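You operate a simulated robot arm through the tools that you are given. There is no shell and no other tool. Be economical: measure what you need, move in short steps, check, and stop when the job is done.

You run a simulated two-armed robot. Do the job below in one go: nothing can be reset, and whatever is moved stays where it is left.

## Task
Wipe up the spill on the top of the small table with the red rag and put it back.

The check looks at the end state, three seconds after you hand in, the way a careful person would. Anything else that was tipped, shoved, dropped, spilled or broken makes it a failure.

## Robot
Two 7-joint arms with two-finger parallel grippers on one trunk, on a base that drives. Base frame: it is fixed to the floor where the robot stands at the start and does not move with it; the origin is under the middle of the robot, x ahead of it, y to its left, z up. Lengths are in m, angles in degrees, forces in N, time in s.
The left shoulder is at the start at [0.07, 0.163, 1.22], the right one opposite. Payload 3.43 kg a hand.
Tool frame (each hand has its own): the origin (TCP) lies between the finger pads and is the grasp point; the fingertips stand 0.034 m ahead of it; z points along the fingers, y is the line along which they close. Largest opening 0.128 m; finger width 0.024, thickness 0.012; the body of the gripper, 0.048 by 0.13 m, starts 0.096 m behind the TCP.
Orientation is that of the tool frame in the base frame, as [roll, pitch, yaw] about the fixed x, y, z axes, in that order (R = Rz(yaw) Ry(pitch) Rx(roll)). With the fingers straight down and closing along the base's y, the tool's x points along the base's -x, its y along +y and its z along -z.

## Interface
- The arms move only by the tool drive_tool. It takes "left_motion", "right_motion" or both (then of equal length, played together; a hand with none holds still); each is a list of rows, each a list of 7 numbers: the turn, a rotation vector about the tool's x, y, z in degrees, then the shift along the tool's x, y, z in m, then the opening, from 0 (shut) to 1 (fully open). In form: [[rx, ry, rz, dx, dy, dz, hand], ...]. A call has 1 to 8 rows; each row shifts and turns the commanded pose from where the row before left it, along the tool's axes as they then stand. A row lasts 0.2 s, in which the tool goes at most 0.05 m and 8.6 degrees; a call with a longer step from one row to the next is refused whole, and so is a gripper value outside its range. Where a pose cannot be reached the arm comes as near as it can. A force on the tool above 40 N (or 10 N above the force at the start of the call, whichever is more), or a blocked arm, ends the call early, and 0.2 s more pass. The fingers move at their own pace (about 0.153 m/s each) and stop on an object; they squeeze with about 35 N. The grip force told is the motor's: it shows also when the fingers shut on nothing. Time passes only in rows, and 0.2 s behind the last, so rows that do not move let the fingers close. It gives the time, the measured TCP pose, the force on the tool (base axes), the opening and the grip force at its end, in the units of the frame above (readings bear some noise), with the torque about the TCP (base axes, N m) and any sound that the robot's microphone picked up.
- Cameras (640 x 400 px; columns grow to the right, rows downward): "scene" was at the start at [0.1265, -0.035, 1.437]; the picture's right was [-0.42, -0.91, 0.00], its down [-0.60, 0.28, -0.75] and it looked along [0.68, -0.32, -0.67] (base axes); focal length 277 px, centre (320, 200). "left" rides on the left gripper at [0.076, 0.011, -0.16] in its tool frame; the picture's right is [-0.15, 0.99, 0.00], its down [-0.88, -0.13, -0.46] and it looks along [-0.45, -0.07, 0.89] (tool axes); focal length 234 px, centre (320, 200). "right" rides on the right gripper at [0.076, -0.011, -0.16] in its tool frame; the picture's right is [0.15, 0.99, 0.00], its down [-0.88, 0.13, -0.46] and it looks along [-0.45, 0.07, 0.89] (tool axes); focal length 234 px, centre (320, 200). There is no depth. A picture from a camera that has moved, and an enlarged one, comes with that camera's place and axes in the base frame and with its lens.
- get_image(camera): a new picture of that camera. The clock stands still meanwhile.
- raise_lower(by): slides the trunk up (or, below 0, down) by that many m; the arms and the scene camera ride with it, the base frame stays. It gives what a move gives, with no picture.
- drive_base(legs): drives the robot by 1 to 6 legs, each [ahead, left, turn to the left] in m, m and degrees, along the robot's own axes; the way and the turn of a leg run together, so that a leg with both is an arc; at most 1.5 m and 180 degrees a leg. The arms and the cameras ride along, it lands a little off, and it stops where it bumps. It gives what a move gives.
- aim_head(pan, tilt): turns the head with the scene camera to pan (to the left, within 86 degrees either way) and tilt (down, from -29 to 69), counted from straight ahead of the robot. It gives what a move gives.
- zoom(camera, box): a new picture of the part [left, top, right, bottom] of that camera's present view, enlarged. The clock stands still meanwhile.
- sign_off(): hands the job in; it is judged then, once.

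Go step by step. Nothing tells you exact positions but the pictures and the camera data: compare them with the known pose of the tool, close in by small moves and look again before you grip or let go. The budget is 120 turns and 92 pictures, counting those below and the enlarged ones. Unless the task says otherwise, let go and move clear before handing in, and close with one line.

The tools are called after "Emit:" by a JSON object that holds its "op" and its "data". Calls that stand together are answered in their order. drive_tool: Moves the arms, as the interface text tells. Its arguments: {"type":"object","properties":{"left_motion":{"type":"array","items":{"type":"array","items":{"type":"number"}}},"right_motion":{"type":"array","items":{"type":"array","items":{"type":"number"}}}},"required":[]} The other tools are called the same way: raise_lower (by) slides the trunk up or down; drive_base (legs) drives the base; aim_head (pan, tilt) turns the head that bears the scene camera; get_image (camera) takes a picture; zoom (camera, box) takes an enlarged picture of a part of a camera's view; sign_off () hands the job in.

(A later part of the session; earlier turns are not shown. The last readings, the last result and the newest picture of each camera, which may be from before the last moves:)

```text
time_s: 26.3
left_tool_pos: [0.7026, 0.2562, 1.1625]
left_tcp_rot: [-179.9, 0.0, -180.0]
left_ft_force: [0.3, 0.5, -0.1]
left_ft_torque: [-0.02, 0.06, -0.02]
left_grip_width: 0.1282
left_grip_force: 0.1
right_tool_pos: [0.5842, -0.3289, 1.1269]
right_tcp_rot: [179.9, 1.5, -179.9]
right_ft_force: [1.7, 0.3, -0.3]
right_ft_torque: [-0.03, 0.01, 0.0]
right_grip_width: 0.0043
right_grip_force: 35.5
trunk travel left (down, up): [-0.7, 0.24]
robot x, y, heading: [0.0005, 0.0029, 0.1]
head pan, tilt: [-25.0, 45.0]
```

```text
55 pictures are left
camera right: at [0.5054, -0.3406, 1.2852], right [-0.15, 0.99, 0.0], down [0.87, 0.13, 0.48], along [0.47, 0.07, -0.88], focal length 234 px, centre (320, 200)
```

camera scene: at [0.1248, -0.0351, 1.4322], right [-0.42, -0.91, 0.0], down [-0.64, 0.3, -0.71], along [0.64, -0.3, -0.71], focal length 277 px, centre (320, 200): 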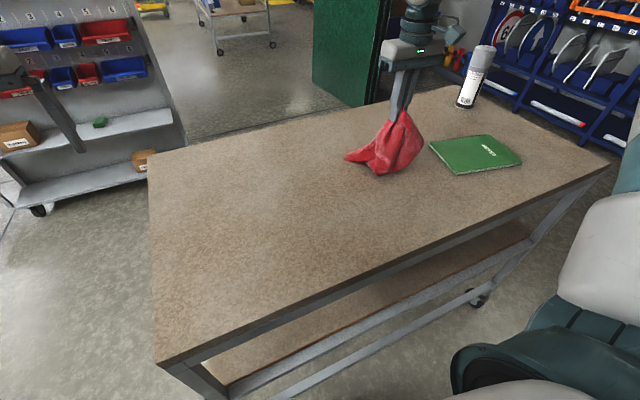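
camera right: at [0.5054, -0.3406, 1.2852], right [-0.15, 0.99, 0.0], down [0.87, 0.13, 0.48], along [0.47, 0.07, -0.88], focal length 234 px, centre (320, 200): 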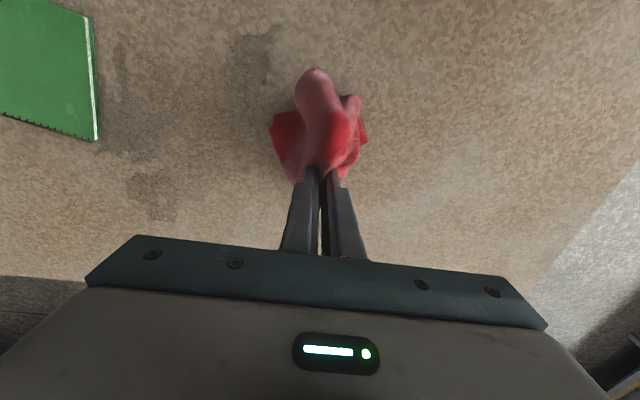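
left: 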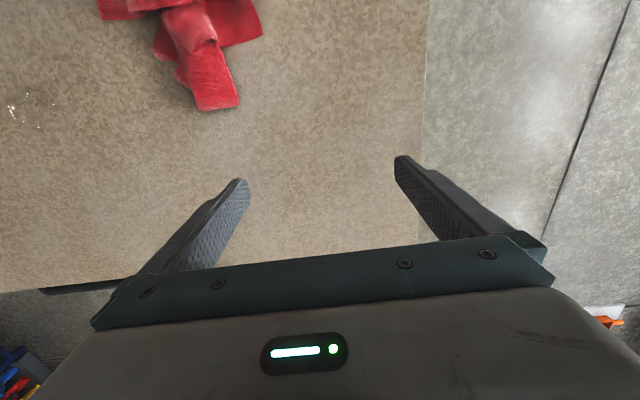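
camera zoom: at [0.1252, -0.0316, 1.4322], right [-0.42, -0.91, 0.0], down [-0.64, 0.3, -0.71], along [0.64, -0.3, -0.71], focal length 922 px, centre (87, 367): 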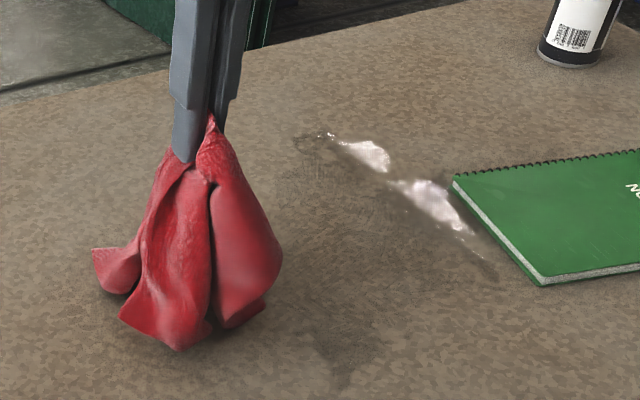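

A wet strip remains along y ≈ -0.61 (x 0.52–0.73), plus a patch at (0.50, -0.43). I'll set the rag straight down on the strip and pull it away from the notebook, starting at the far end.

Emit:
{"op": "drive_tool", "data": {"right_motion": [[0, 0, 0, -0.0177, -0.039, 0, 0], [0, 0, 0, -0.0177, -0.039, 0, 0], [0, 0, 0, -0.0177, -0.039, 0, 0], [0, 0, 0, -0.0177, -0.039, 0, 0], [0, 0, 0, -0.0177, -0.039, 0, 0], [0, 0, 0, -0.0177, -0.039, 0, 0], [0, 0, 0, 0, 0, 0.02, 0], [0, 0, 0, 0, 0, 0, 0]]}}

Emit:
{"op": "get_image", "data": {"camera": "right"}}

```text
time_s: 28.1
left_tool_pos: [0.7033, 0.2531, 1.163]
left_tcp_rot: [179.9, -0.1, -179.9]
left_ft_force: [-0.5, -0.9, -0.2]
left_ft_torque: [0.04, 0.02, -0.02]
left_grip_width: 0.1279
left_grip_force: 0.1
right_tool_pos: [0.6764, -0.5521, 1.1066]
right_tcp_rot: [179.8, 1.3, 180.0]
right_ft_force: [-0.5, -0.1, -0.5]
right_ft_torque: [0.02, -0.02, 0.05]
right_grip_width: 0.0039
right_grip_force: 35.0
right hand out of reach, approached as far as the arm can: row 6
trunk travel left (down, up): [-0.7, 0.24]
robot x, y, heading: [-0.0001, 0.0019, 0.0]
head pan, tilt: [-25.0, 45.0]
```

```text
54 pictures are left
camera right: at [0.5981, -0.564, 1.2642], right [-0.15, 0.99, 0.0], down [0.87, 0.13, 0.48], along [0.47, 0.07, -0.88], focal length 234 px, centre (320, 200)
```

right: 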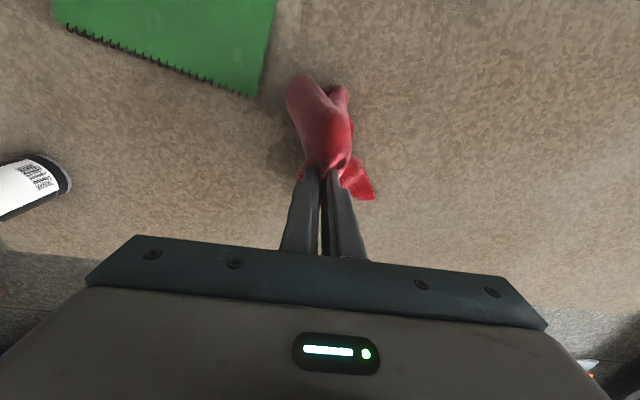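

That is the reach limit, but the rag hangs clear of the notebook here. I set it down and pull it back toward me and away from the notebook.

Emit:
{"op": "drive_tool", "data": {"right_motion": [[0, 0, 0, 0, 0, 0.035, 0], [0, 0, 0, 0, 0, 0.035, 0], [0, 0, 0, 0, 0, 0.025, 0], [0, 0, 0, 0, 0, 0.015, 0], [0, 0, 0, 0, 0, 0.007, 0]]}}

Emit:
{"op": "get_image", "data": {"camera": "right"}}

Emit:
{"op": "zoom", "data": {"camera": "scene", "box": [310, 90, 470, 210]}}

```text
time_s: 29.3
left_tool_pos: [0.7007, 0.2558, 1.1644]
left_tcp_rot: [180.0, 0.0, -179.9]
left_ft_force: [-0.1, 1.2, -0.8]
left_ft_torque: [0.01, -0.01, 0.01]
left_grip_width: 0.128
left_grip_force: 0.0
right_tool_pos: [0.6758, -0.5464, 0.9933]
right_tcp_rot: [179.9, 2.0, 179.8]
right_ft_force: [2.2, -1.3, 11.4]
right_ft_torque: [-0.05, -0.06, 0.0]
right_grip_width: 0.004
right_grip_force: 35.4
right hand out of reach, approached as far as the arm can: row 4
trunk travel left (down, up): [-0.7, 0.24]
robot x, y, heading: [0.0013, -0.005, -0.2]
head pan, tilt: [-25.0, 45.0]
```

```text
53 pictures are left
camera right: at [0.5957, -0.5566, 1.1507], right [-0.14, 0.99, -0.01], down [0.87, 0.13, 0.48], along [0.48, 0.07, -0.88], focal length 234 px, centre (320, 200)
```

right: 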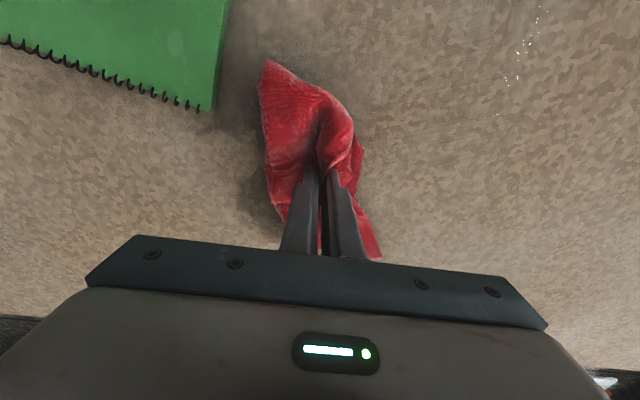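

```text
3.33 times, centred on (390, 150) of scene
camera zoom: at [0.1231, -0.033, 1.4327], right [-0.42, -0.91, 0.0], down [-0.64, 0.3, -0.71], along [0.64, -0.3, -0.71], focal length 922 px, centre (87, 367)
```

zoom: 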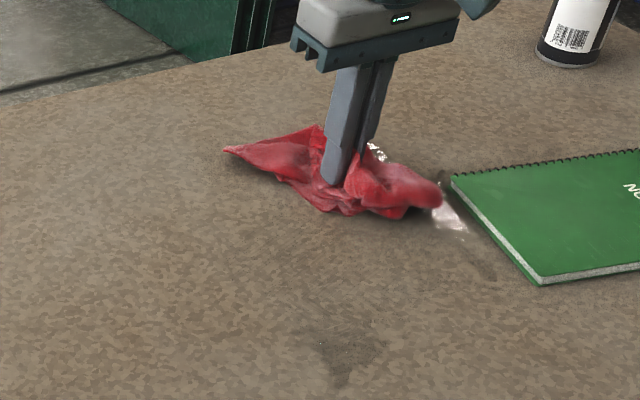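

The rag lies next to the strip without touching the notebook. I shift 2 cm onto the strip, drag along it toward me, then pull away.

Emit:
{"op": "drive_tool", "data": {"right_motion": [[0, 0, 0, 0.025, -0.02, -0.001, 0], [0, 0, 0, 0.035, -0.005, 0, 0], [0, 0, 0, 0.035, 0.0, -0.001, 0], [0, 0, 0, 0.035, 0.0, -0.001, 0], [0, 0, 0, 0.02, 0.02, 0, 0], [0, 0, 0, -0.01, 0.035, 0, 0], [0, 0, 0, -0.01, 0.035, 0, 0]]}}

Emit:
{"op": "zoom", "data": {"camera": "scene", "box": [310, 90, 470, 210]}}

Emit:
{"op": "get_image", "data": {"camera": "right"}}

```text
time_s: 30.9
left_tool_pos: [0.7019, 0.2564, 1.1627]
left_tcp_rot: [-180.0, 0.0, -179.9]
left_ft_force: [-0.4, 0.3, -1.0]
left_ft_torque: [-0.02, 0.02, 0.01]
left_grip_width: 0.1281
left_grip_force: 0.1
right_tool_pos: [0.5449, -0.4804, 0.992]
right_tcp_rot: [179.9, 1.4, 180.0]
right_ft_force: [-1.4, -3.5, 16.3]
right_ft_torque: [-0.2, 0.07, 0.05]
right_grip_width: 0.0042
right_grip_force: 35.0
trunk travel left (down, up): [-0.7, 0.24]
robot x, y, heading: [0.0046, -0.0006, -0.0]
head pan, tilt: [-25.0, 45.0]
```

```text
3.33 times, centred on (390, 150) of scene
camera zoom: at [0.1235, -0.0318, 1.4323], right [-0.42, -0.91, 0.0], down [-0.64, 0.3, -0.71], along [0.64, -0.3, -0.71], focal length 922 px, centre (87, 367)
```

zoom: 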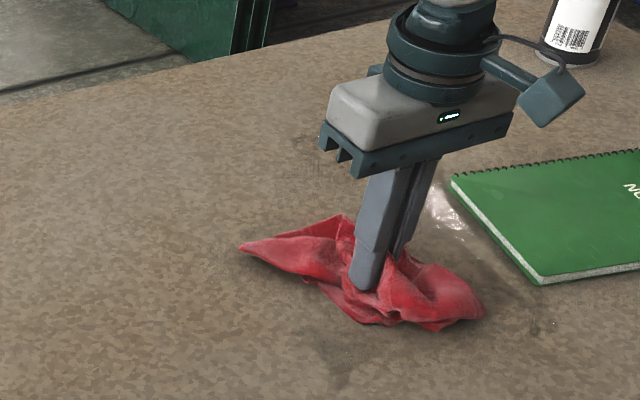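

```text
50 pictures are left
camera right: at [0.4666, -0.4928, 1.1495], right [-0.15, 0.99, 0.0], down [0.87, 0.13, 0.48], along [0.47, 0.07, -0.88], focal length 234 px, centre (320, 200)
```

right: 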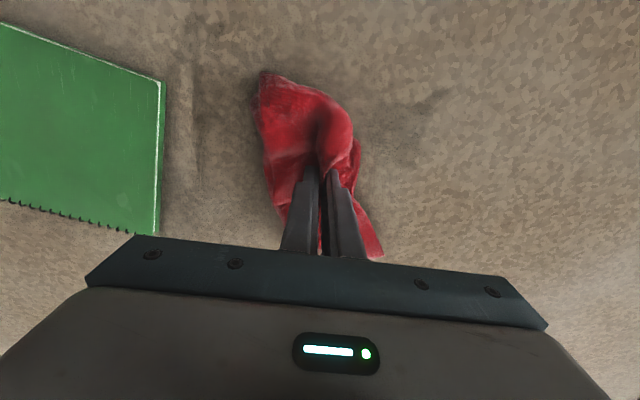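

I continue to the near patch around (0.50, -0.43), scrub it, then lift and look again.

Emit:
{"op": "drive_tool", "data": {"right_motion": [[0, 0, 0, 0.01, 0.035, 0, 0], [0, 0, 0, 0.02, 0.035, 0, 0], [0, 0, 0, 0.03, 0.01, 0, 0], [0, 0, 0, 0.01, -0.03, 0, 0], [0, 0, 0, -0.02, -0.035, 0, 0], [0, 0, 0, -0.03, 0.02, 0, 0], [0, 0, 0, -0.03, 0.02, 0, 0], [0, 0, 0, 0.02, 0.02, 0, 0]]}}

Emit:
{"op": "drive_tool", "data": {"right_motion": [[0, 0, 0, 0, 0, -0.03, 0], [0, 0, 0, 0, 0, -0.045, 0], [0, 0, 0, 0, 0.02, -0.045, 0], [0, 0, 0, 0, 0.045, -0.02, 0], [0, 0, 0, 0, 0.045, 0, 0], [0, 0, 0, 0, 0.045, 0, 0]]}}

Emit:
{"op": "zoom", "data": {"camera": "scene", "box": [310, 90, 470, 210]}}

Emit:
{"op": "get_image", "data": {"camera": "right"}}

```text
time_s: 32.7
left_tool_pos: [0.7, 0.2556, 1.1641]
left_tcp_rot: [-180.0, 0.1, -179.9]
left_ft_force: [-0.3, 0.2, 0.0]
left_ft_torque: [-0.04, -0.04, -0.01]
left_grip_width: 0.1282
left_grip_force: 0.0
right_tool_pos: [0.5358, -0.4062, 0.9918]
right_tcp_rot: [179.8, 1.6, -179.9]
right_ft_force: [3.7, -1.3, 12.8]
right_ft_torque: [-0.11, -0.17, 0.04]
right_grip_width: 0.004
right_grip_force: 34.5
trunk travel left (down, up): [-0.7, 0.24]
robot x, y, heading: [0.0024, 0.0015, -0.0]
head pan, tilt: [-25.0, 45.0]
```

```text
time_s: 34.1
left_tool_pos: [0.7028, 0.2563, 1.1622]
left_tcp_rot: [-180.0, -0.1, -179.9]
left_ft_force: [-0.5, 0.3, 0.0]
left_ft_torque: [-0.06, -0.01, 0.01]
left_grip_width: 0.128
left_grip_force: 0.0
right_tool_pos: [0.5348, -0.2514, 1.1308]
right_tcp_rot: [179.9, 1.4, -179.9]
right_ft_force: [0.4, 0.3, -0.3]
right_ft_torque: [-0.05, 0.01, 0.02]
right_grip_width: 0.0043
right_grip_force: 34.6
trunk travel left (down, up): [-0.7, 0.24]
robot x, y, heading: [0.0025, 0.0006, -0.3]
head pan, tilt: [-25.0, 45.0]
```

```text
3.33 times, centred on (390, 150) of scene
camera zoom: at [0.1253, -0.0316, 1.4322], right [-0.42, -0.91, 0.0], down [-0.64, 0.3, -0.71], along [0.64, -0.3, -0.71], focal length 922 px, centre (87, 367)
```

zoom: 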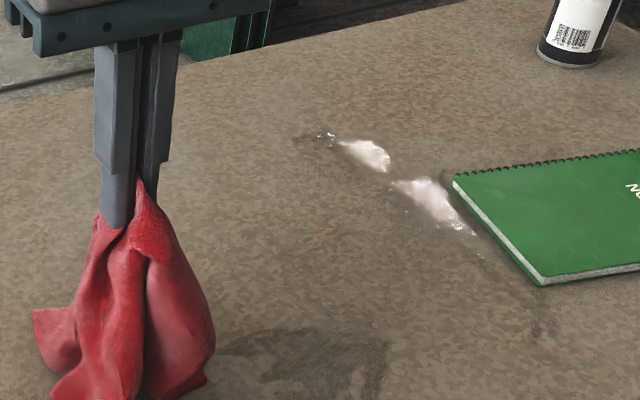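

```text
48 pictures are left
camera right: at [0.4546, -0.2631, 1.2889], right [-0.15, 0.99, 0.0], down [0.87, 0.13, 0.48], along [0.47, 0.07, -0.88], focal length 234 px, centre (320, 200)
```

right: 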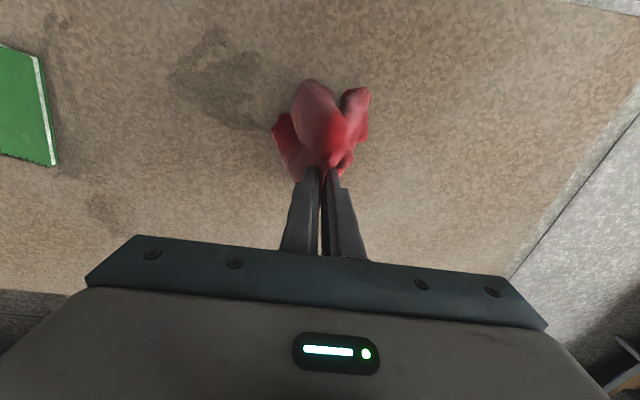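

Damp patches remain at (0.47, -0.41) and along y ≈ -0.62 near the notebook, at the edge of reach. I drive the base 15 cm to the right to gain reach.

Emit:
{"op": "drive_base", "data": {"legs": [[0, -0.15, 0]]}}

Emit:
{"op": "get_image", "data": {"camera": "scene"}}

Emit:
{"op": "get_image", "data": {"camera": "right"}}

```text
time_s: 35.5
left_tool_pos: [0.702, 0.1091, 1.1632]
left_tcp_rot: [-179.9, -0.2, -179.7]
left_ft_force: [1.1, 0.5, -0.1]
left_ft_torque: [-0.05, 0.0, 0.0]
left_grip_width: 0.128
left_grip_force: 0.0
right_tool_pos: [0.5344, -0.401, 1.13]
right_tcp_rot: [179.9, 1.5, -179.7]
right_ft_force: [0.4, -0.5, 0.2]
right_ft_torque: [-0.02, 0.0, 0.01]
right_grip_width: 0.0041
right_grip_force: 34.9
trunk travel left (down, up): [-0.7, 0.24]
robot x, y, heading: [-0.0008, -0.1468, 0.3]
head pan, tilt: [-25.0, 45.0]
```

```text
47 pictures are left
camera scene: at [0.1249, -0.1813, 1.4323], right [-0.42, -0.91, 0.0], down [-0.64, 0.3, -0.71], along [0.64, -0.3, -0.71], focal length 277 px, centre (320, 200)
```

scene: 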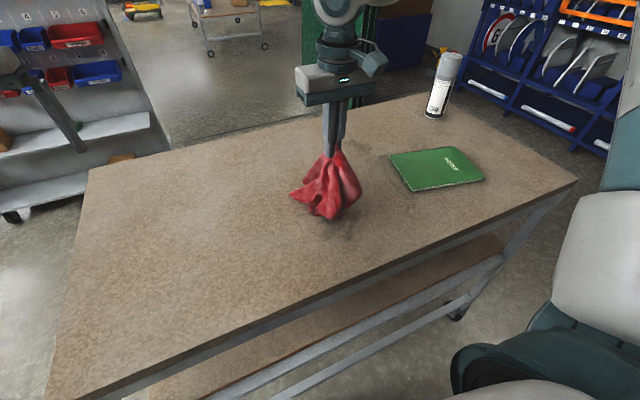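

```text
46 pictures are left
camera right: at [0.455, -0.4121, 1.289], right [-0.15, 0.99, 0.0], down [0.87, 0.13, 0.48], along [0.47, 0.07, -0.88], focal length 234 px, centre (320, 200)
```

right: 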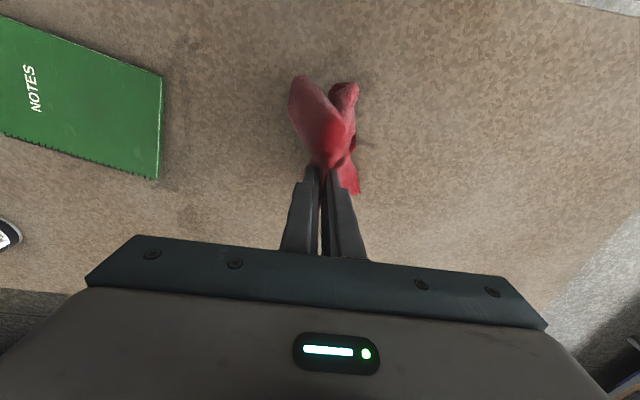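

The damp spots now show at (0.72, -0.61), by the notebook edge, and below the rag. I carry the rag to the far spot first.

Emit:
{"op": "drive_tool", "data": {"right_motion": [[0, 0, 0, -0.0335, -0.03, 0, 0], [0, 0, 0, -0.0335, -0.03, 0, 0], [0, 0, 0, -0.0335, -0.03, 0, 0], [0, 0, 0, -0.0335, -0.03, 0, 0], [0, 0, 0, -0.0335, -0.03, 0, 0], [0, 0, 0, -0.0335, -0.03, 0, 0], [0, 0, 0, 0, 0, 0.03, 0]]}}

Emit:
{"op": "get_image", "data": {"camera": "right"}}

Emit:
{"op": "zoom", "data": {"camera": "scene", "box": [290, 100, 500, 250]}}

```text
time_s: 37.1
left_tool_pos: [0.7018, 0.108, 1.1634]
left_tcp_rot: [180.0, -0.2, -179.7]
left_ft_force: [0.0, -0.1, 0.1]
left_ft_torque: [0.02, 0.01, 0.0]
left_grip_width: 0.128
left_grip_force: 0.0
right_tool_pos: [0.7371, -0.5823, 1.105]
right_tcp_rot: [179.8, 1.4, -179.7]
right_ft_force: [-0.3, -0.2, 0.2]
right_ft_torque: [0.0, 0.0, -0.03]
right_grip_width: 0.0041
right_grip_force: 35.1
trunk travel left (down, up): [-0.7, 0.24]
robot x, y, heading: [0.0018, -0.1511, 0.4]
head pan, tilt: [-25.0, 45.0]
```

```text
45 pictures are left
camera right: at [0.658, -0.5941, 1.2633], right [-0.15, 0.99, 0.0], down [0.87, 0.13, 0.48], along [0.47, 0.07, -0.88], focal length 234 px, centre (320, 200)
```

right: 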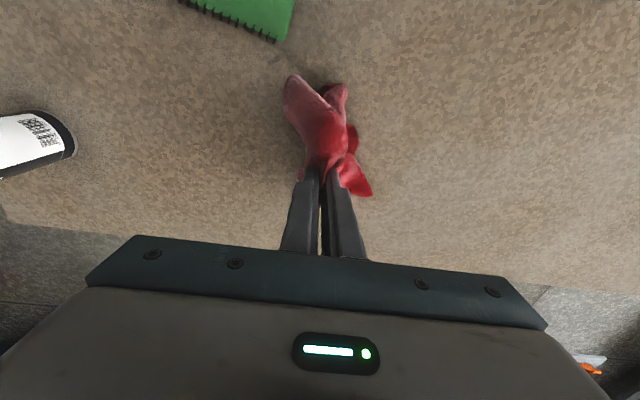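

```text
2.67 times, centred on (395, 175) of scene
camera zoom: at [0.125, -0.1835, 1.4323], right [-0.42, -0.91, 0.0], down [-0.64, 0.3, -0.71], along [0.64, -0.3, -0.71], focal length 738 px, centre (120, 267)
```

zoom: 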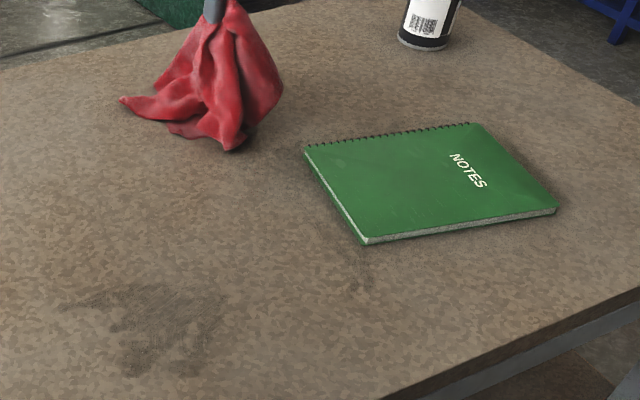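

I see it well now. I press down here (slightly away from the notebook corner), do a small circle, and look.

Emit:
{"op": "drive_tool", "data": {"right_motion": [[0, 0, 0, 0, 0.01, 0.035, 0], [0, 0, 0, 0, 0, 0.035, 0], [0, 0, 0, 0, 0, 0.025, 0], [0, 0, 0, 0, 0, 0.016, 0], [0, 0, 0, -0.02, 0.01, 0.002, 0], [0, 0, 0, 0.0, 0.03, 0, 0], [0, 0, 0, 0.03, 0, 0, 0], [0, 0, 0, 0, -0.04, 0, 0]]}}

Emit:
{"op": "get_image", "data": {"camera": "right"}}

Emit:
{"op": "zoom", "data": {"camera": "scene", "box": [290, 100, 500, 250]}}

```text
time_s: 38.9
left_tool_pos: [0.7019, 0.1055, 1.1633]
left_tcp_rot: [179.9, -0.1, -179.8]
left_ft_force: [-0.3, 0.0, 0.5]
left_ft_torque: [0.06, 0.03, -0.02]
left_grip_width: 0.128
left_grip_force: 0.0
right_tool_pos: [0.7104, -0.577, 0.996]
right_tcp_rot: [179.6, 1.3, -179.8]
right_ft_force: [-0.5, 0.0, 1.4]
right_ft_torque: [0.08, 0.06, 0.04]
right_grip_width: 0.0042
right_grip_force: 34.3
right hand out of reach, approached as far as the arm can: row 5, 6
trunk travel left (down, up): [-0.7, 0.24]
robot x, y, heading: [-0.0021, -0.1485, 0.3]
head pan, tilt: [-25.0, 45.0]
```

```text
43 pictures are left
camera right: at [0.6309, -0.5902, 1.1542], right [-0.15, 0.99, 0.0], down [0.87, 0.13, 0.48], along [0.47, 0.07, -0.88], focal length 234 px, centre (320, 200)
```

right: 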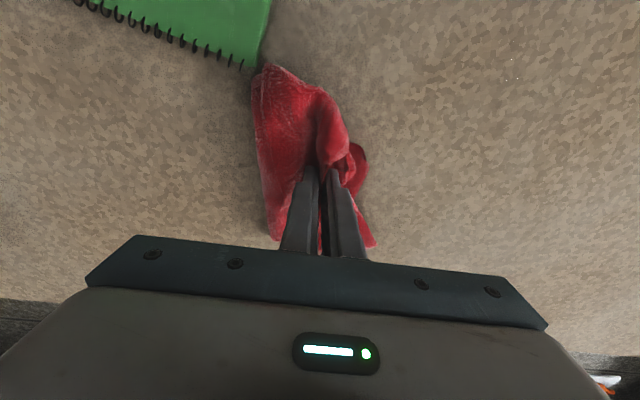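

```text
2.67 times, centred on (395, 175) of scene
camera zoom: at [0.1251, -0.185, 1.4322], right [-0.42, -0.91, 0.0], down [-0.64, 0.3, -0.71], along [0.64, -0.3, -0.71], focal length 738 px, centre (120, 267)
```

zoom: 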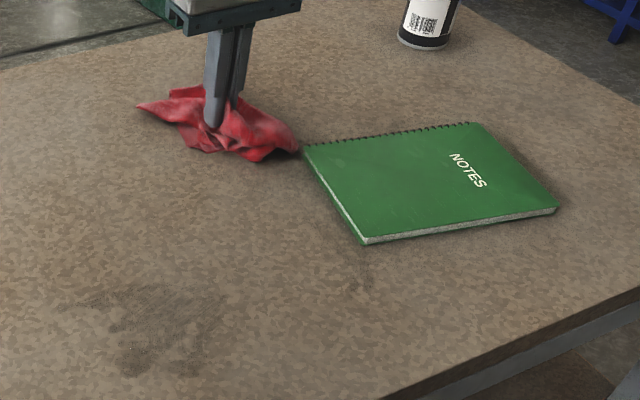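

The rag tip is right at the notebook corner, so I pull 2 cm away, press a bit, then drag along the notebook's edge toward me.

Emit:
{"op": "drive_tool", "data": {"right_motion": [[0, 0, 0, 0, 0.02, 0, 0], [0, 0, 0, 0.02, 0.005, 0.005, 0], [0, 0, 0, 0.035, 0, 0, 0], [0, 0, 0, 0.035, 0, 0, 0], [0, 0, 0, 0.035, 0, 0, 0], [0, 0, 0, 0.035, -0.005, 0, 0], [0, 0, 0, -0.02, 0.02, 0, 0], [0, 0, 0, 0, 0.04, 0, 0]]}}

Emit:
{"op": "get_image", "data": {"camera": "right"}}

Emit:
{"op": "zoom", "data": {"camera": "scene", "box": [290, 100, 500, 250]}}

```text
time_s: 40.7
left_tool_pos: [0.7007, 0.1101, 1.1631]
left_tcp_rot: [-179.9, 0.0, -179.7]
left_ft_force: [0.9, 0.9, -0.3]
left_ft_torque: [-0.06, 0.0, -0.01]
left_grip_width: 0.128
left_grip_force: 0.1
right_tool_pos: [0.5686, -0.4947, 0.9902]
right_tcp_rot: [179.9, 1.6, -179.7]
right_ft_force: [1.8, -6.1, 20.5]
right_ft_torque: [-0.26, -0.01, 0.01]
right_grip_width: 0.0041
right_grip_force: 35.2
trunk travel left (down, up): [-0.7, 0.24]
robot x, y, heading: [-0.0011, -0.1481, 0.2]
head pan, tilt: [-25.0, 45.0]
```

```text
41 pictures are left
camera right: at [0.4889, -0.5072, 1.1484], right [-0.15, 0.99, 0.0], down [0.87, 0.13, 0.48], along [0.48, 0.07, -0.88], focal length 234 px, centre (320, 200)
```

right: 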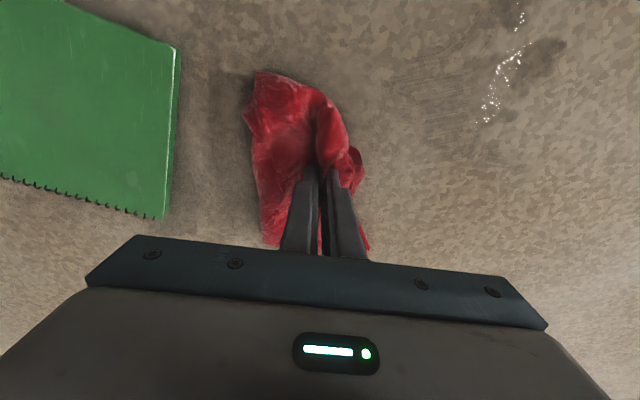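

```text
2.67 times, centred on (395, 175) of scene
camera zoom: at [0.1233, -0.1803, 1.4325], right [-0.42, -0.91, 0.0], down [-0.64, 0.3, -0.71], along [0.64, -0.3, -0.71], focal length 738 px, centre (120, 267)
```

zoom: 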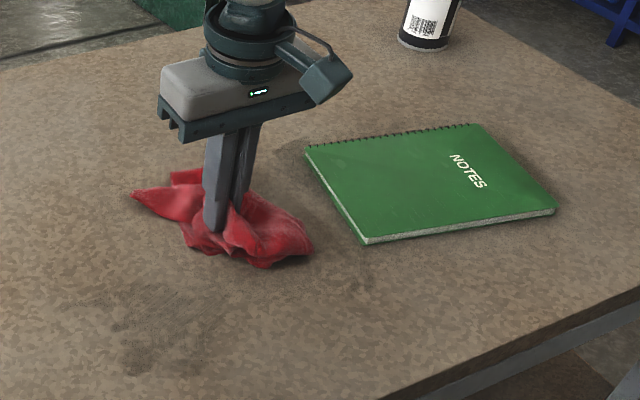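

Now the small spot at (0.47, -0.59), then sweep on to the patch at (0.49, -0.39).

Emit:
{"op": "drive_tool", "data": {"right_motion": [[0, 0, 0, 0.03, -0.03, 0, 0], [0, 0, 0, 0.035, -0.025, 0, 0], [0, 0, 0, 0.02, 0, 0, 0], [0, 0, 0, -0.03, 0.02, 0, 0], [0, 0, 0, 0.02, 0.03, 0, 0], [0, 0, 0, 0.01, 0.04, 0, 0], [0, 0, 0, -0.01, 0.04, 0, 0], [0, 0, 0, -0.01, 0.04, 0, 0]]}}

Emit:
{"op": "drive_tool", "data": {"right_motion": [[0, 0, 0, -0.02, 0.03, 0, 0], [0, 0, 0, 0.02, 0.02, 0, 0], [0, 0, 0, 0.03, -0.01, 0, 0], [0, 0, 0, 0.02, -0.03, 0, 0], [0, 0, 0, -0.03, -0.02, 0, 0], [0, 0, 0, -0.03, 0.01, 0, 0], [0, 0, 0, -0.02, 0.03, 0, 0], [0, 0, 0, 0.02, 0.02, 0, 0]]}}

Emit:
{"op": "drive_tool", "data": {"right_motion": [[0, 0, 0, 0, 0, -0.03, 0], [0, 0, 0, 0, 0, -0.045, 0], [0, 0, 0, 0, 0.02, -0.045, 0], [0, 0, 0, 0, 0.045, -0.02, 0], [0, 0, 0, 0, 0.045, 0, 0], [0, 0, 0, 0, 0.045, 0, 0]]}}

Emit:
{"op": "get_image", "data": {"camera": "right"}}

Emit:
{"op": "zoom", "data": {"camera": "scene", "box": [230, 100, 480, 260]}}

```text
time_s: 41.5
left_tool_pos: [0.699, 0.1087, 1.1633]
left_tcp_rot: [-179.9, -0.1, -179.6]
left_ft_force: [0.8, 0.5, -0.6]
left_ft_torque: [0.04, -0.04, 0.0]
left_grip_width: 0.1279
left_grip_force: 0.1
right_tool_pos: [0.4897, -0.5507, 0.9898]
right_tcp_rot: [179.9, 2.1, -179.6]
right_ft_force: [-4.0, 0.1, 21.3]
right_ft_torque: [-0.01, 0.27, 0.02]
right_grip_width: 0.0042
right_grip_force: 34.8
trunk travel left (down, up): [-0.7, 0.24]
robot x, y, heading: [-0.0035, -0.149, 0.3]
head pan, tilt: [-25.0, 45.0]
stopped in row 4 (right hand): the force on the tool passed its limit (the readings are from after the stop); the commanded pose is now the measured one
```

```text
time_s: 43.3
left_tool_pos: [0.7004, 0.1087, 1.1636]
left_tcp_rot: [-180.0, 0.0, -179.7]
left_ft_force: [-0.4, -0.4, 0.0]
left_ft_torque: [-0.01, -0.03, -0.04]
left_grip_width: 0.1278
left_grip_force: 0.1
right_tool_pos: [0.5008, -0.5013, 0.9902]
right_tcp_rot: [179.8, 2.1, -179.5]
right_ft_force: [5.4, -0.9, 21.6]
right_ft_torque: [-0.07, -0.15, 0.02]
right_grip_width: 0.0044
right_grip_force: 34.6
trunk travel left (down, up): [-0.7, 0.24]
robot x, y, heading: [0.0002, -0.1474, 0.1]
head pan, tilt: [-25.0, 45.0]
```

```text
time_s: 44.7
left_tool_pos: [0.7034, 0.1099, 1.1623]
left_tcp_rot: [-179.8, -0.2, -179.8]
left_ft_force: [0.3, 0.9, -0.3]
left_ft_torque: [0.0, 0.03, 0.02]
left_grip_width: 0.1281
left_grip_force: 0.0
right_tool_pos: [0.4969, -0.3432, 1.1288]
right_tcp_rot: [179.9, 1.8, -179.6]
right_ft_force: [0.6, 0.0, -0.5]
right_ft_torque: [-0.03, 0.03, -0.02]
right_grip_width: 0.0042
right_grip_force: 34.9
trunk travel left (down, up): [-0.7, 0.24]
robot x, y, heading: [0.0003, -0.1524, 0.1]
head pan, tilt: [-25.0, 45.0]
```

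```text
39 pictures are left
camera right: at [0.4159, -0.3562, 1.2864], right [-0.15, 0.99, 0.0], down [0.87, 0.13, 0.48], along [0.48, 0.07, -0.88], focal length 234 px, centre (320, 200)
```

right: 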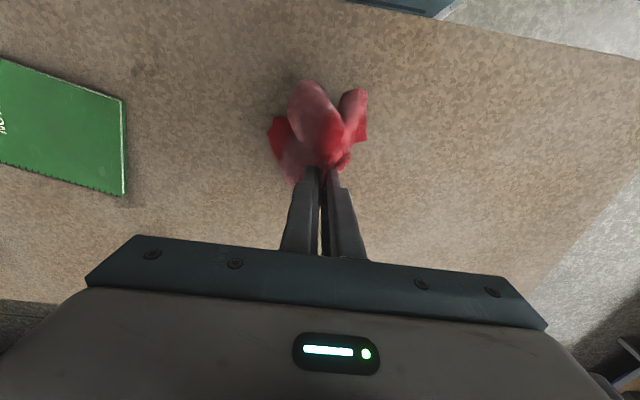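

```text
2.50 times, centred on (355, 180) of scene
camera zoom: at [0.1262, -0.1811, 1.4322], right [-0.42, -0.91, 0.0], down [-0.64, 0.3, -0.71], along [0.64, -0.3, -0.71], focal length 692 px, centre (232, 250)
```

zoom: 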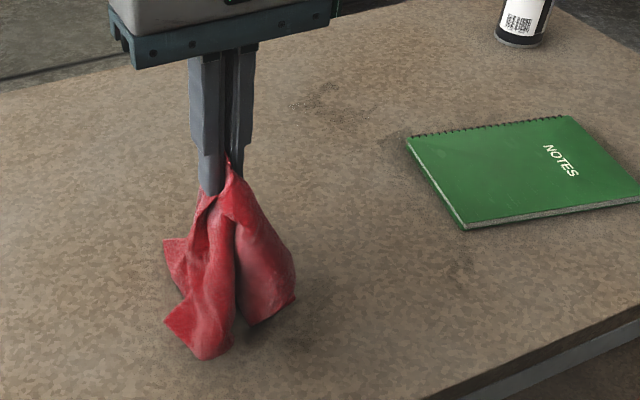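

Much drier. Small damp spots are left at about (0.45, -0.60), by the notebook corner, and a far one at about (0.74, -0.62). I check clearance to my right before shifting the base a bit more.

Emit:
{"op": "aim_head", "data": {"pan": -86, "tilt": 60}}

Emit:
{"op": "get_image", "data": {"camera": "scene"}}

```text
time_s: 46.0
left_tool_pos: [0.7018, 0.1089, 1.1633]
left_tcp_rot: [180.0, -0.1, -179.8]
left_ft_force: [-0.3, 0.3, 0.1]
left_ft_torque: [0.02, 0.02, 0.0]
left_grip_width: 0.1278
left_grip_force: 0.1
right_tool_pos: [0.4954, -0.346, 1.128]
right_tcp_rot: [179.8, 1.8, -179.7]
right_ft_force: [-0.5, 0.4, 0.2]
right_ft_torque: [0.04, 0.0, 0.01]
right_grip_width: 0.004
right_grip_force: 34.4
trunk travel left (down, up): [-0.7, 0.24]
robot x, y, heading: [-0.0026, -0.1496, 0.2]
head pan, tilt: [-85.9, 60.0]
```

```text
37 pictures are left
camera scene: at [0.0561, -0.2154, 1.4128], right [-1.0, -0.07, 0.0], down [-0.07, 0.86, -0.5], along [0.04, -0.5, -0.87], focal length 277 px, centre (320, 200)
```

scene: 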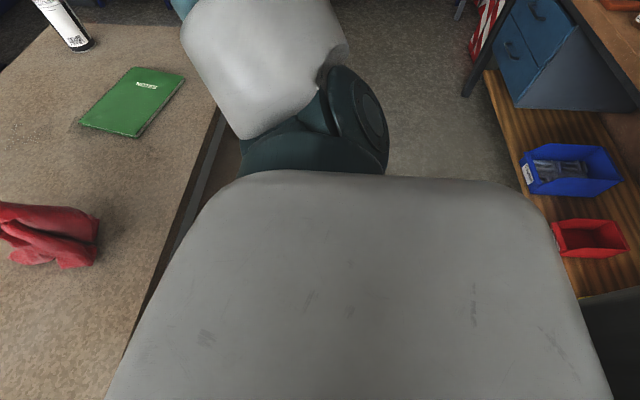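

The way to the right is free (benches run alongside). I shift 12 cm more and aim the head back.

Emit:
{"op": "drive_base", "data": {"legs": [[0, -0.12, 0]]}}

Emit:
{"op": "aim_head", "data": {"pan": -25, "tilt": 45}}

Emit:
{"op": "zoom", "data": {"camera": "scene", "box": [180, 80, 440, 260]}}

Emit:
{"op": "get_image", "data": {"camera": "right"}}

```text
time_s: 47.2
left_tool_pos: [0.7012, -0.0115, 1.1628]
left_tcp_rot: [-179.9, -0.2, -179.6]
left_ft_force: [-0.3, -0.3, 0.0]
left_ft_torque: [0.0, 0.0, -0.02]
left_grip_width: 0.128
left_grip_force: 0.1
right_tool_pos: [0.4957, -0.4647, 1.1291]
right_tcp_rot: [179.7, 1.8, -179.5]
right_ft_force: [0.0, -0.4, 0.4]
right_ft_torque: [0.0, 0.01, 0.03]
right_grip_width: 0.0039
right_grip_force: 34.9
trunk travel left (down, up): [-0.7, 0.24]
robot x, y, heading: [0.0, -0.2667, 0.2]
head pan, tilt: [-85.9, 60.0]
```

```text
time_s: 48.5
left_tool_pos: [0.7023, -0.0119, 1.1632]
left_tcp_rot: [-180.0, -0.1, -179.6]
left_ft_force: [0.0, 0.3, -0.9]
left_ft_torque: [-0.02, -0.01, 0.02]
left_grip_width: 0.1281
left_grip_force: 0.0
right_tool_pos: [0.4954, -0.4658, 1.129]
right_tcp_rot: [179.8, 1.8, -179.7]
right_ft_force: [0.3, -0.4, 0.3]
right_ft_torque: [0.0, -0.01, 0.0]
right_grip_width: 0.0041
right_grip_force: 35.1
trunk travel left (down, up): [-0.7, 0.24]
robot x, y, heading: [0.0029, -0.27, 0.4]
head pan, tilt: [-25.0, 45.0]
```

```text
2.22 times, centred on (310, 170) of scene
camera zoom: at [0.1253, -0.3035, 1.4322], right [-0.42, -0.91, 0.0], down [-0.64, 0.3, -0.71], along [0.64, -0.3, -0.71], focal length 615 px, centre (342, 267)
```

zoom: 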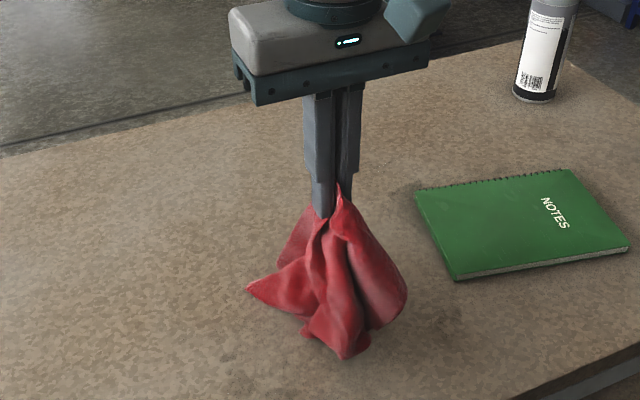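

```text
35 pictures are left
camera right: at [0.4153, -0.4787, 1.2864], right [-0.15, 0.99, 0.0], down [0.86, 0.13, 0.48], along [0.48, 0.07, -0.88], focal length 234 px, centre (320, 200)
```

right: 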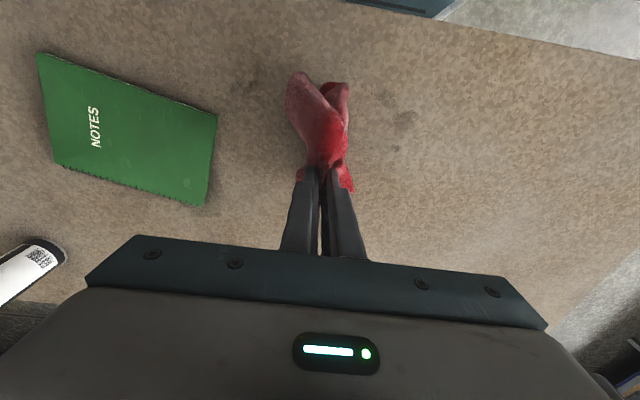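

I go for the spot at (0.445, -0.585) next.

Emit:
{"op": "drive_tool", "data": {"right_motion": [[0, 0, 0, 0.005, -0.045, 0.01, 0], [0, 0, 0, 0.005, -0.045, 0.02, 0], [0, 0, 0, 0, 0, 0.04, 0], [0, 0, 0, 0, 0, 0.04, 0], [0, 0, 0, 0, 0, 0.02, 0], [0, 0, 0, 0, 0, 0.007, 0], [0, 0, 0, 0.01, 0.02, 0, 0], [0, 0, 0, -0.025, 0, 0, 0]]}}

Emit:
{"op": "drive_tool", "data": {"right_motion": [[0, 0, 0, 0, -0.025, 0, 0], [0, 0, 0, 0.03, 0, 0, 0], [0, 0, 0, 0, 0.03, 0, 0], [0, 0, 0, -0.03, 0.01, 0, 0], [0, 0, 0, 0.02, 0.04, 0, 0], [0, 0, 0, 0, 0.04, 0, 0], [0, 0, 0, 0, 0.04, 0, 0], [0, 0, 0, 0, 0.04, 0, 0]]}}

Emit:
{"op": "zoom", "data": {"camera": "scene", "box": [180, 80, 440, 260]}}

Emit:
{"op": "get_image", "data": {"camera": "right"}}

```text
time_s: 50.3
left_tool_pos: [0.704, -0.0112, 1.1629]
left_tcp_rot: [180.0, -0.1, -179.6]
left_ft_force: [-1.1, 0.5, 0.2]
left_ft_torque: [0.0, 0.04, 0.0]
left_grip_width: 0.1282
left_grip_force: 0.1
right_tool_pos: [0.5056, -0.5353, 0.9917]
right_tcp_rot: [179.8, 1.7, -179.6]
right_ft_force: [-0.6, 1.4, 4.3]
right_ft_torque: [0.06, 0.07, 0.03]
right_grip_width: 0.0041
right_grip_force: 34.9
trunk travel left (down, up): [-0.7, 0.24]
robot x, y, heading: [0.0031, -0.2706, 0.2]
head pan, tilt: [-25.0, 45.0]
```

```text
time_s: 52.1
left_tool_pos: [0.6991, -0.0112, 1.1643]
left_tcp_rot: [-180.0, -0.1, -179.6]
left_ft_force: [0.8, 0.0, -0.3]
left_ft_torque: [0.02, -0.01, 0.0]
left_grip_width: 0.1279
left_grip_force: 0.1
right_tool_pos: [0.4774, -0.402, 1.0057]
right_tcp_rot: [179.8, 2.0, -179.6]
right_ft_force: [-0.3, -0.6, 0.8]
right_ft_torque: [-0.01, 0.0, -0.01]
right_grip_width: 0.0041
right_grip_force: 35.1
right hand out of reach, approached as far as the arm can: row 7, 8
trunk travel left (down, up): [-0.7, 0.24]
robot x, y, heading: [0.0013, -0.2701, 0.2]
head pan, tilt: [-25.0, 45.0]
```

```text
2.22 times, centred on (310, 170) of scene
camera zoom: at [0.1235, -0.3028, 1.4324], right [-0.42, -0.91, 0.0], down [-0.64, 0.3, -0.71], along [0.64, -0.3, -0.71], focal length 615 px, centre (342, 267)
```

zoom: 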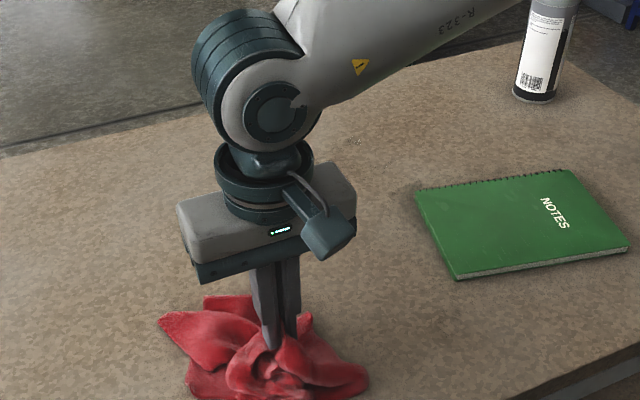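

```text
33 pictures are left
camera right: at [0.3972, -0.4157, 1.1627], right [-0.15, 0.99, 0.0], down [0.86, 0.13, 0.49], along [0.48, 0.07, -0.87], focal length 234 px, centre (320, 200)
```

right: 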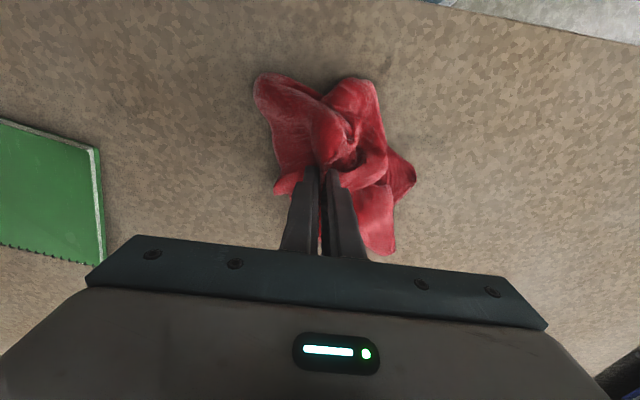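

That spot is gone. I lift and go for the far area by the notebook's far corner.

Emit:
{"op": "drive_tool", "data": {"right_motion": [[0, 0, 0, -0.01, 0, -0.035, 0], [0, 0, 0, -0.02, 0, -0.04, 0], [0, 0, 0, -0.02, 0, -0.04, 0], [0, 0, 0, -0.04, -0.02, 0, 0], [0, 0, 0, -0.04, -0.02, 0, 0], [0, 0, 0, -0.02, -0.02, 0, 0]]}}

Emit:
{"op": "zoom", "data": {"camera": "scene", "box": [180, 80, 440, 260]}}

Emit:
{"op": "get_image", "data": {"camera": "right"}}

```text
time_s: 53.5
left_tool_pos: [0.7028, -0.0118, 1.1639]
left_tcp_rot: [180.0, 0.0, -179.5]
left_ft_force: [0.4, 0.6, 0.2]
left_ft_torque: [-0.01, -0.02, -0.02]
left_grip_width: 0.1279
left_grip_force: 0.2
right_tool_pos: [0.6259, -0.4621, 1.1248]
right_tcp_rot: [179.8, 1.8, -179.6]
right_ft_force: [0.1, 0.2, 1.0]
right_ft_torque: [0.01, -0.02, -0.01]
right_grip_width: 0.0043
right_grip_force: 34.5
trunk travel left (down, up): [-0.7, 0.24]
robot x, y, heading: [0.0013, -0.2652, -0.0]
head pan, tilt: [-25.0, 45.0]
```

```text
2.22 times, centred on (310, 170) of scene
camera zoom: at [0.125, -0.3033, 1.4323], right [-0.42, -0.91, 0.0], down [-0.64, 0.3, -0.71], along [0.64, -0.3, -0.71], focal length 615 px, centre (342, 267)
```

zoom: 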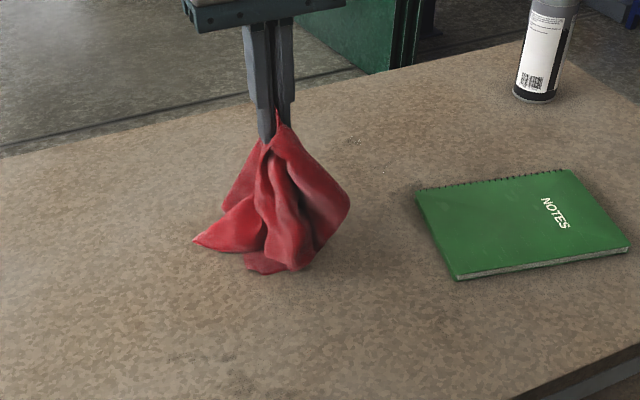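

```text
31 pictures are left
camera right: at [0.5453, -0.4751, 1.2823], right [-0.15, 0.99, 0.0], down [0.86, 0.14, 0.48], along [0.48, 0.07, -0.87], focal length 234 px, centre (320, 200)
```

right: 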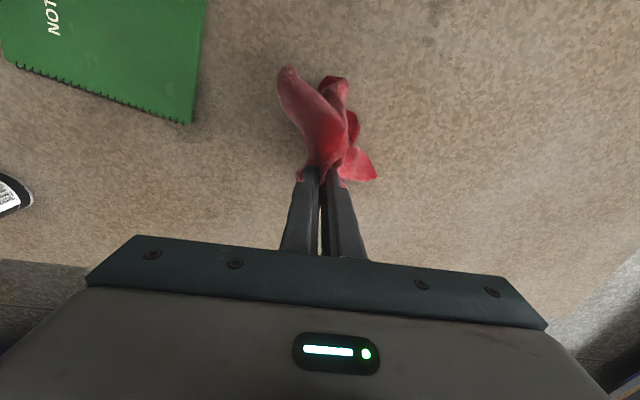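

Emit:
{"op": "zoom", "data": {"camera": "right", "box": [130, 80, 290, 200]}}

Emit:
{"op": "zoom", "data": {"camera": "scene", "box": [300, 120, 400, 190]}}

```text
3.33 times, centred on (210, 140) of right
camera zoom: at [0.5453, -0.4751, 1.2823], right [-0.15, 0.99, 0.0], down [0.86, 0.14, 0.48], along [0.48, 0.07, -0.87], focal length 781 px, centre (687, 400)
```

zoom: 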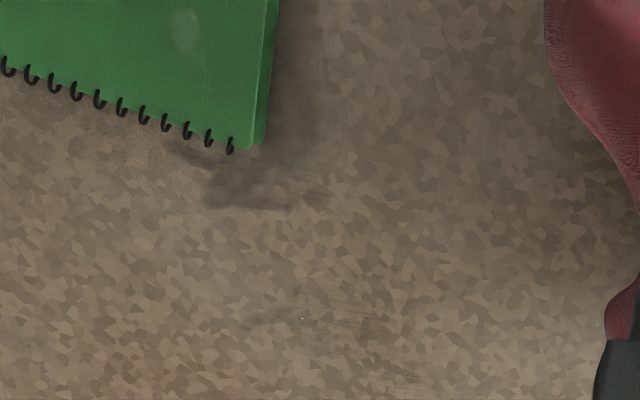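

```text
5.71 times, centred on (350, 155) of scene
camera zoom: at [0.125, -0.3033, 1.4323], right [-0.42, -0.91, 0.0], down [-0.64, 0.3, -0.71], along [0.64, -0.3, -0.71], focal length 1581 px, centre (149, 457)
```

zoom: 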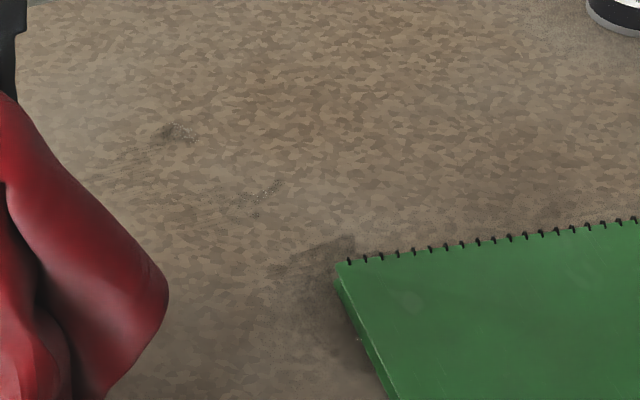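

A damp patch hugs the notebook's far corner (0.66, -0.66), with faint ones around (0.73, -0.66). I approach it from the far side, away from both notebook and can.

Emit:
{"op": "drive_tool", "data": {"right_motion": [[0, 0, 0, -0.024, -0.0356, 0, 0], [0, 0, 0, -0.024, -0.0356, 0, 0], [0, 0, 0, -0.024, -0.0356, 0, 0], [0, 0, 0, -0.024, -0.0356, 0, 0], [0, 0, 0, -0.024, -0.0356, 0, 0], [0, 0, 0, 0, 0, 0.035, 0], [0, 0, 0, 0, 0, 0.03, 0]]}}

Emit:
{"op": "get_image", "data": {"camera": "right"}}

Emit:
{"op": "zoom", "data": {"camera": "scene", "box": [240, 60, 440, 200]}}

```text
time_s: 55.1
left_tool_pos: [0.7031, -0.0127, 1.1624]
left_tcp_rot: [180.0, -0.2, -179.5]
left_ft_force: [0.3, 0.2, 0.2]
left_ft_torque: [0.01, 0.05, -0.02]
left_grip_width: 0.1278
left_grip_force: 0.0
right_tool_pos: [0.7491, -0.6391, 1.0612]
right_tcp_rot: [179.7, 1.8, -179.6]
right_ft_force: [0.2, 0.2, -0.4]
right_ft_torque: [0.02, 0.02, 0.01]
right_grip_width: 0.0044
right_grip_force: 34.7
trunk travel left (down, up): [-0.7, 0.24]
robot x, y, heading: [0.004, -0.2699, 0.4]
head pan, tilt: [-25.0, 45.0]
```

```text
28 pictures are left
camera right: at [0.6695, -0.652, 1.2185], right [-0.15, 0.99, 0.0], down [0.86, 0.14, 0.48], along [0.48, 0.07, -0.88], focal length 234 px, centre (320, 200)
```

right: 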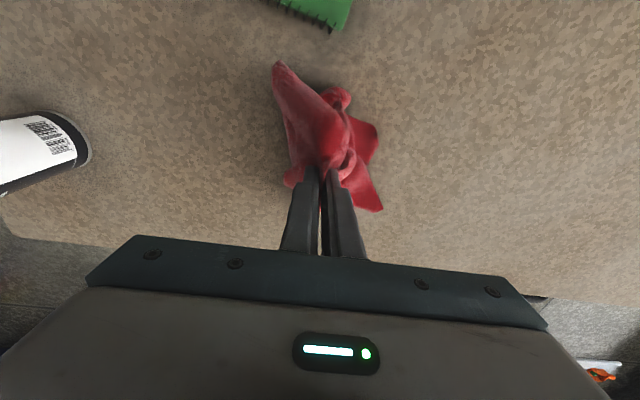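

```text
2.86 times, centred on (340, 130) of scene
camera zoom: at [0.1262, -0.3036, 1.4322], right [-0.42, -0.91, 0.0], down [-0.64, 0.3, -0.71], along [0.64, -0.3, -0.71], focal length 791 px, centre (263, 400)
```

zoom: 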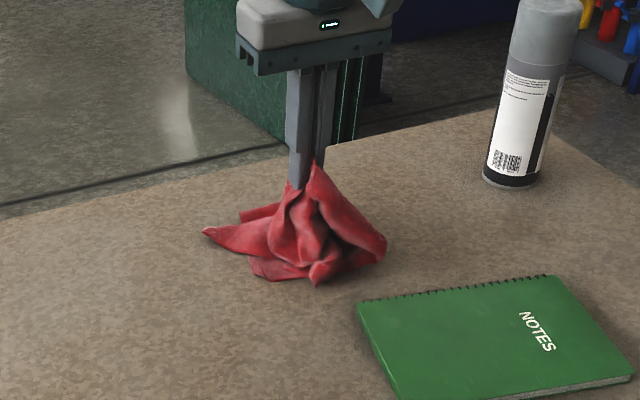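

Clear of everything. I press down and wiggle here.

Emit:
{"op": "drive_tool", "data": {"right_motion": [[0, 0, 0, 0.01, 0, 0.035, 0], [0, 0, 0, 0.01, 0, 0.02, 0], [0, 0, 0, 0, 0, 0.012, 0], [0, 0, 0, 0, 0, 0.005, 0], [0, 0, 0, 0, 0.03, 0, 0], [0, 0, 0, -0.01, 0.02, 0, 0], [0, 0, 0, 0.01, -0.03, 0, 0], [0, 0, 0, 0, -0.03, 0, 0]]}}

Emit:
{"op": "get_image", "data": {"camera": "right"}}

Emit:
{"op": "zoom", "data": {"camera": "scene", "box": [240, 60, 440, 200]}}

```text
time_s: 56.9
left_tool_pos: [0.7025, -0.0121, 1.1642]
left_tcp_rot: [179.9, -0.1, -179.6]
left_ft_force: [0.7, 0.0, 0.0]
left_ft_torque: [-0.02, 0.03, 0.0]
left_grip_width: 0.1279
left_grip_force: 0.0
right_tool_pos: [0.7136, -0.6567, 0.9948]
right_tcp_rot: [179.7, 1.8, -179.5]
right_ft_force: [-0.7, 0.2, 1.0]
right_ft_torque: [0.01, 0.02, -0.01]
right_grip_width: 0.004
right_grip_force: 34.7
right hand out of reach, approached as far as the arm can: row 5, 6
trunk travel left (down, up): [-0.7, 0.24]
robot x, y, heading: [0.0025, -0.275, 0.2]
head pan, tilt: [-25.0, 45.0]
```

```text
26 pictures are left
camera right: at [0.633, -0.6698, 1.1532], right [-0.15, 0.99, 0.0], down [0.86, 0.14, 0.48], along [0.48, 0.07, -0.88], focal length 234 px, centre (320, 200)
```

right: 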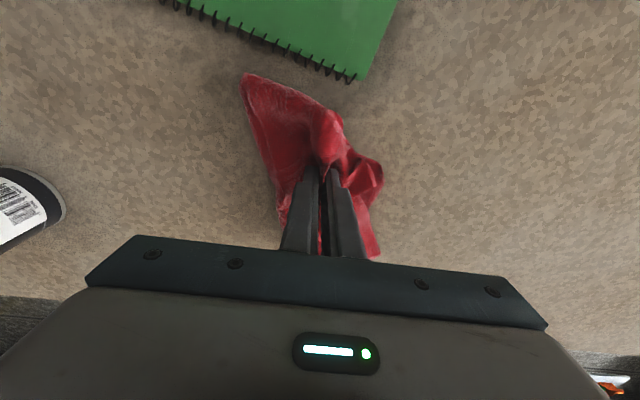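

```text
2.86 times, centred on (340, 130) of scene
camera zoom: at [0.1253, -0.3036, 1.4322], right [-0.42, -0.91, 0.0], down [-0.64, 0.3, -0.71], along [0.64, -0.3, -0.71], focal length 791 px, centre (263, 400)
```

zoom: 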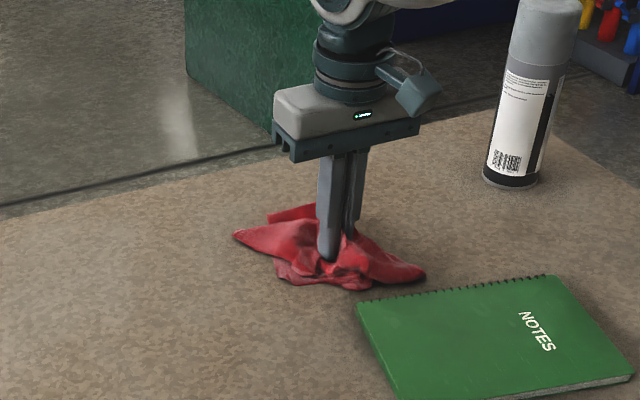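

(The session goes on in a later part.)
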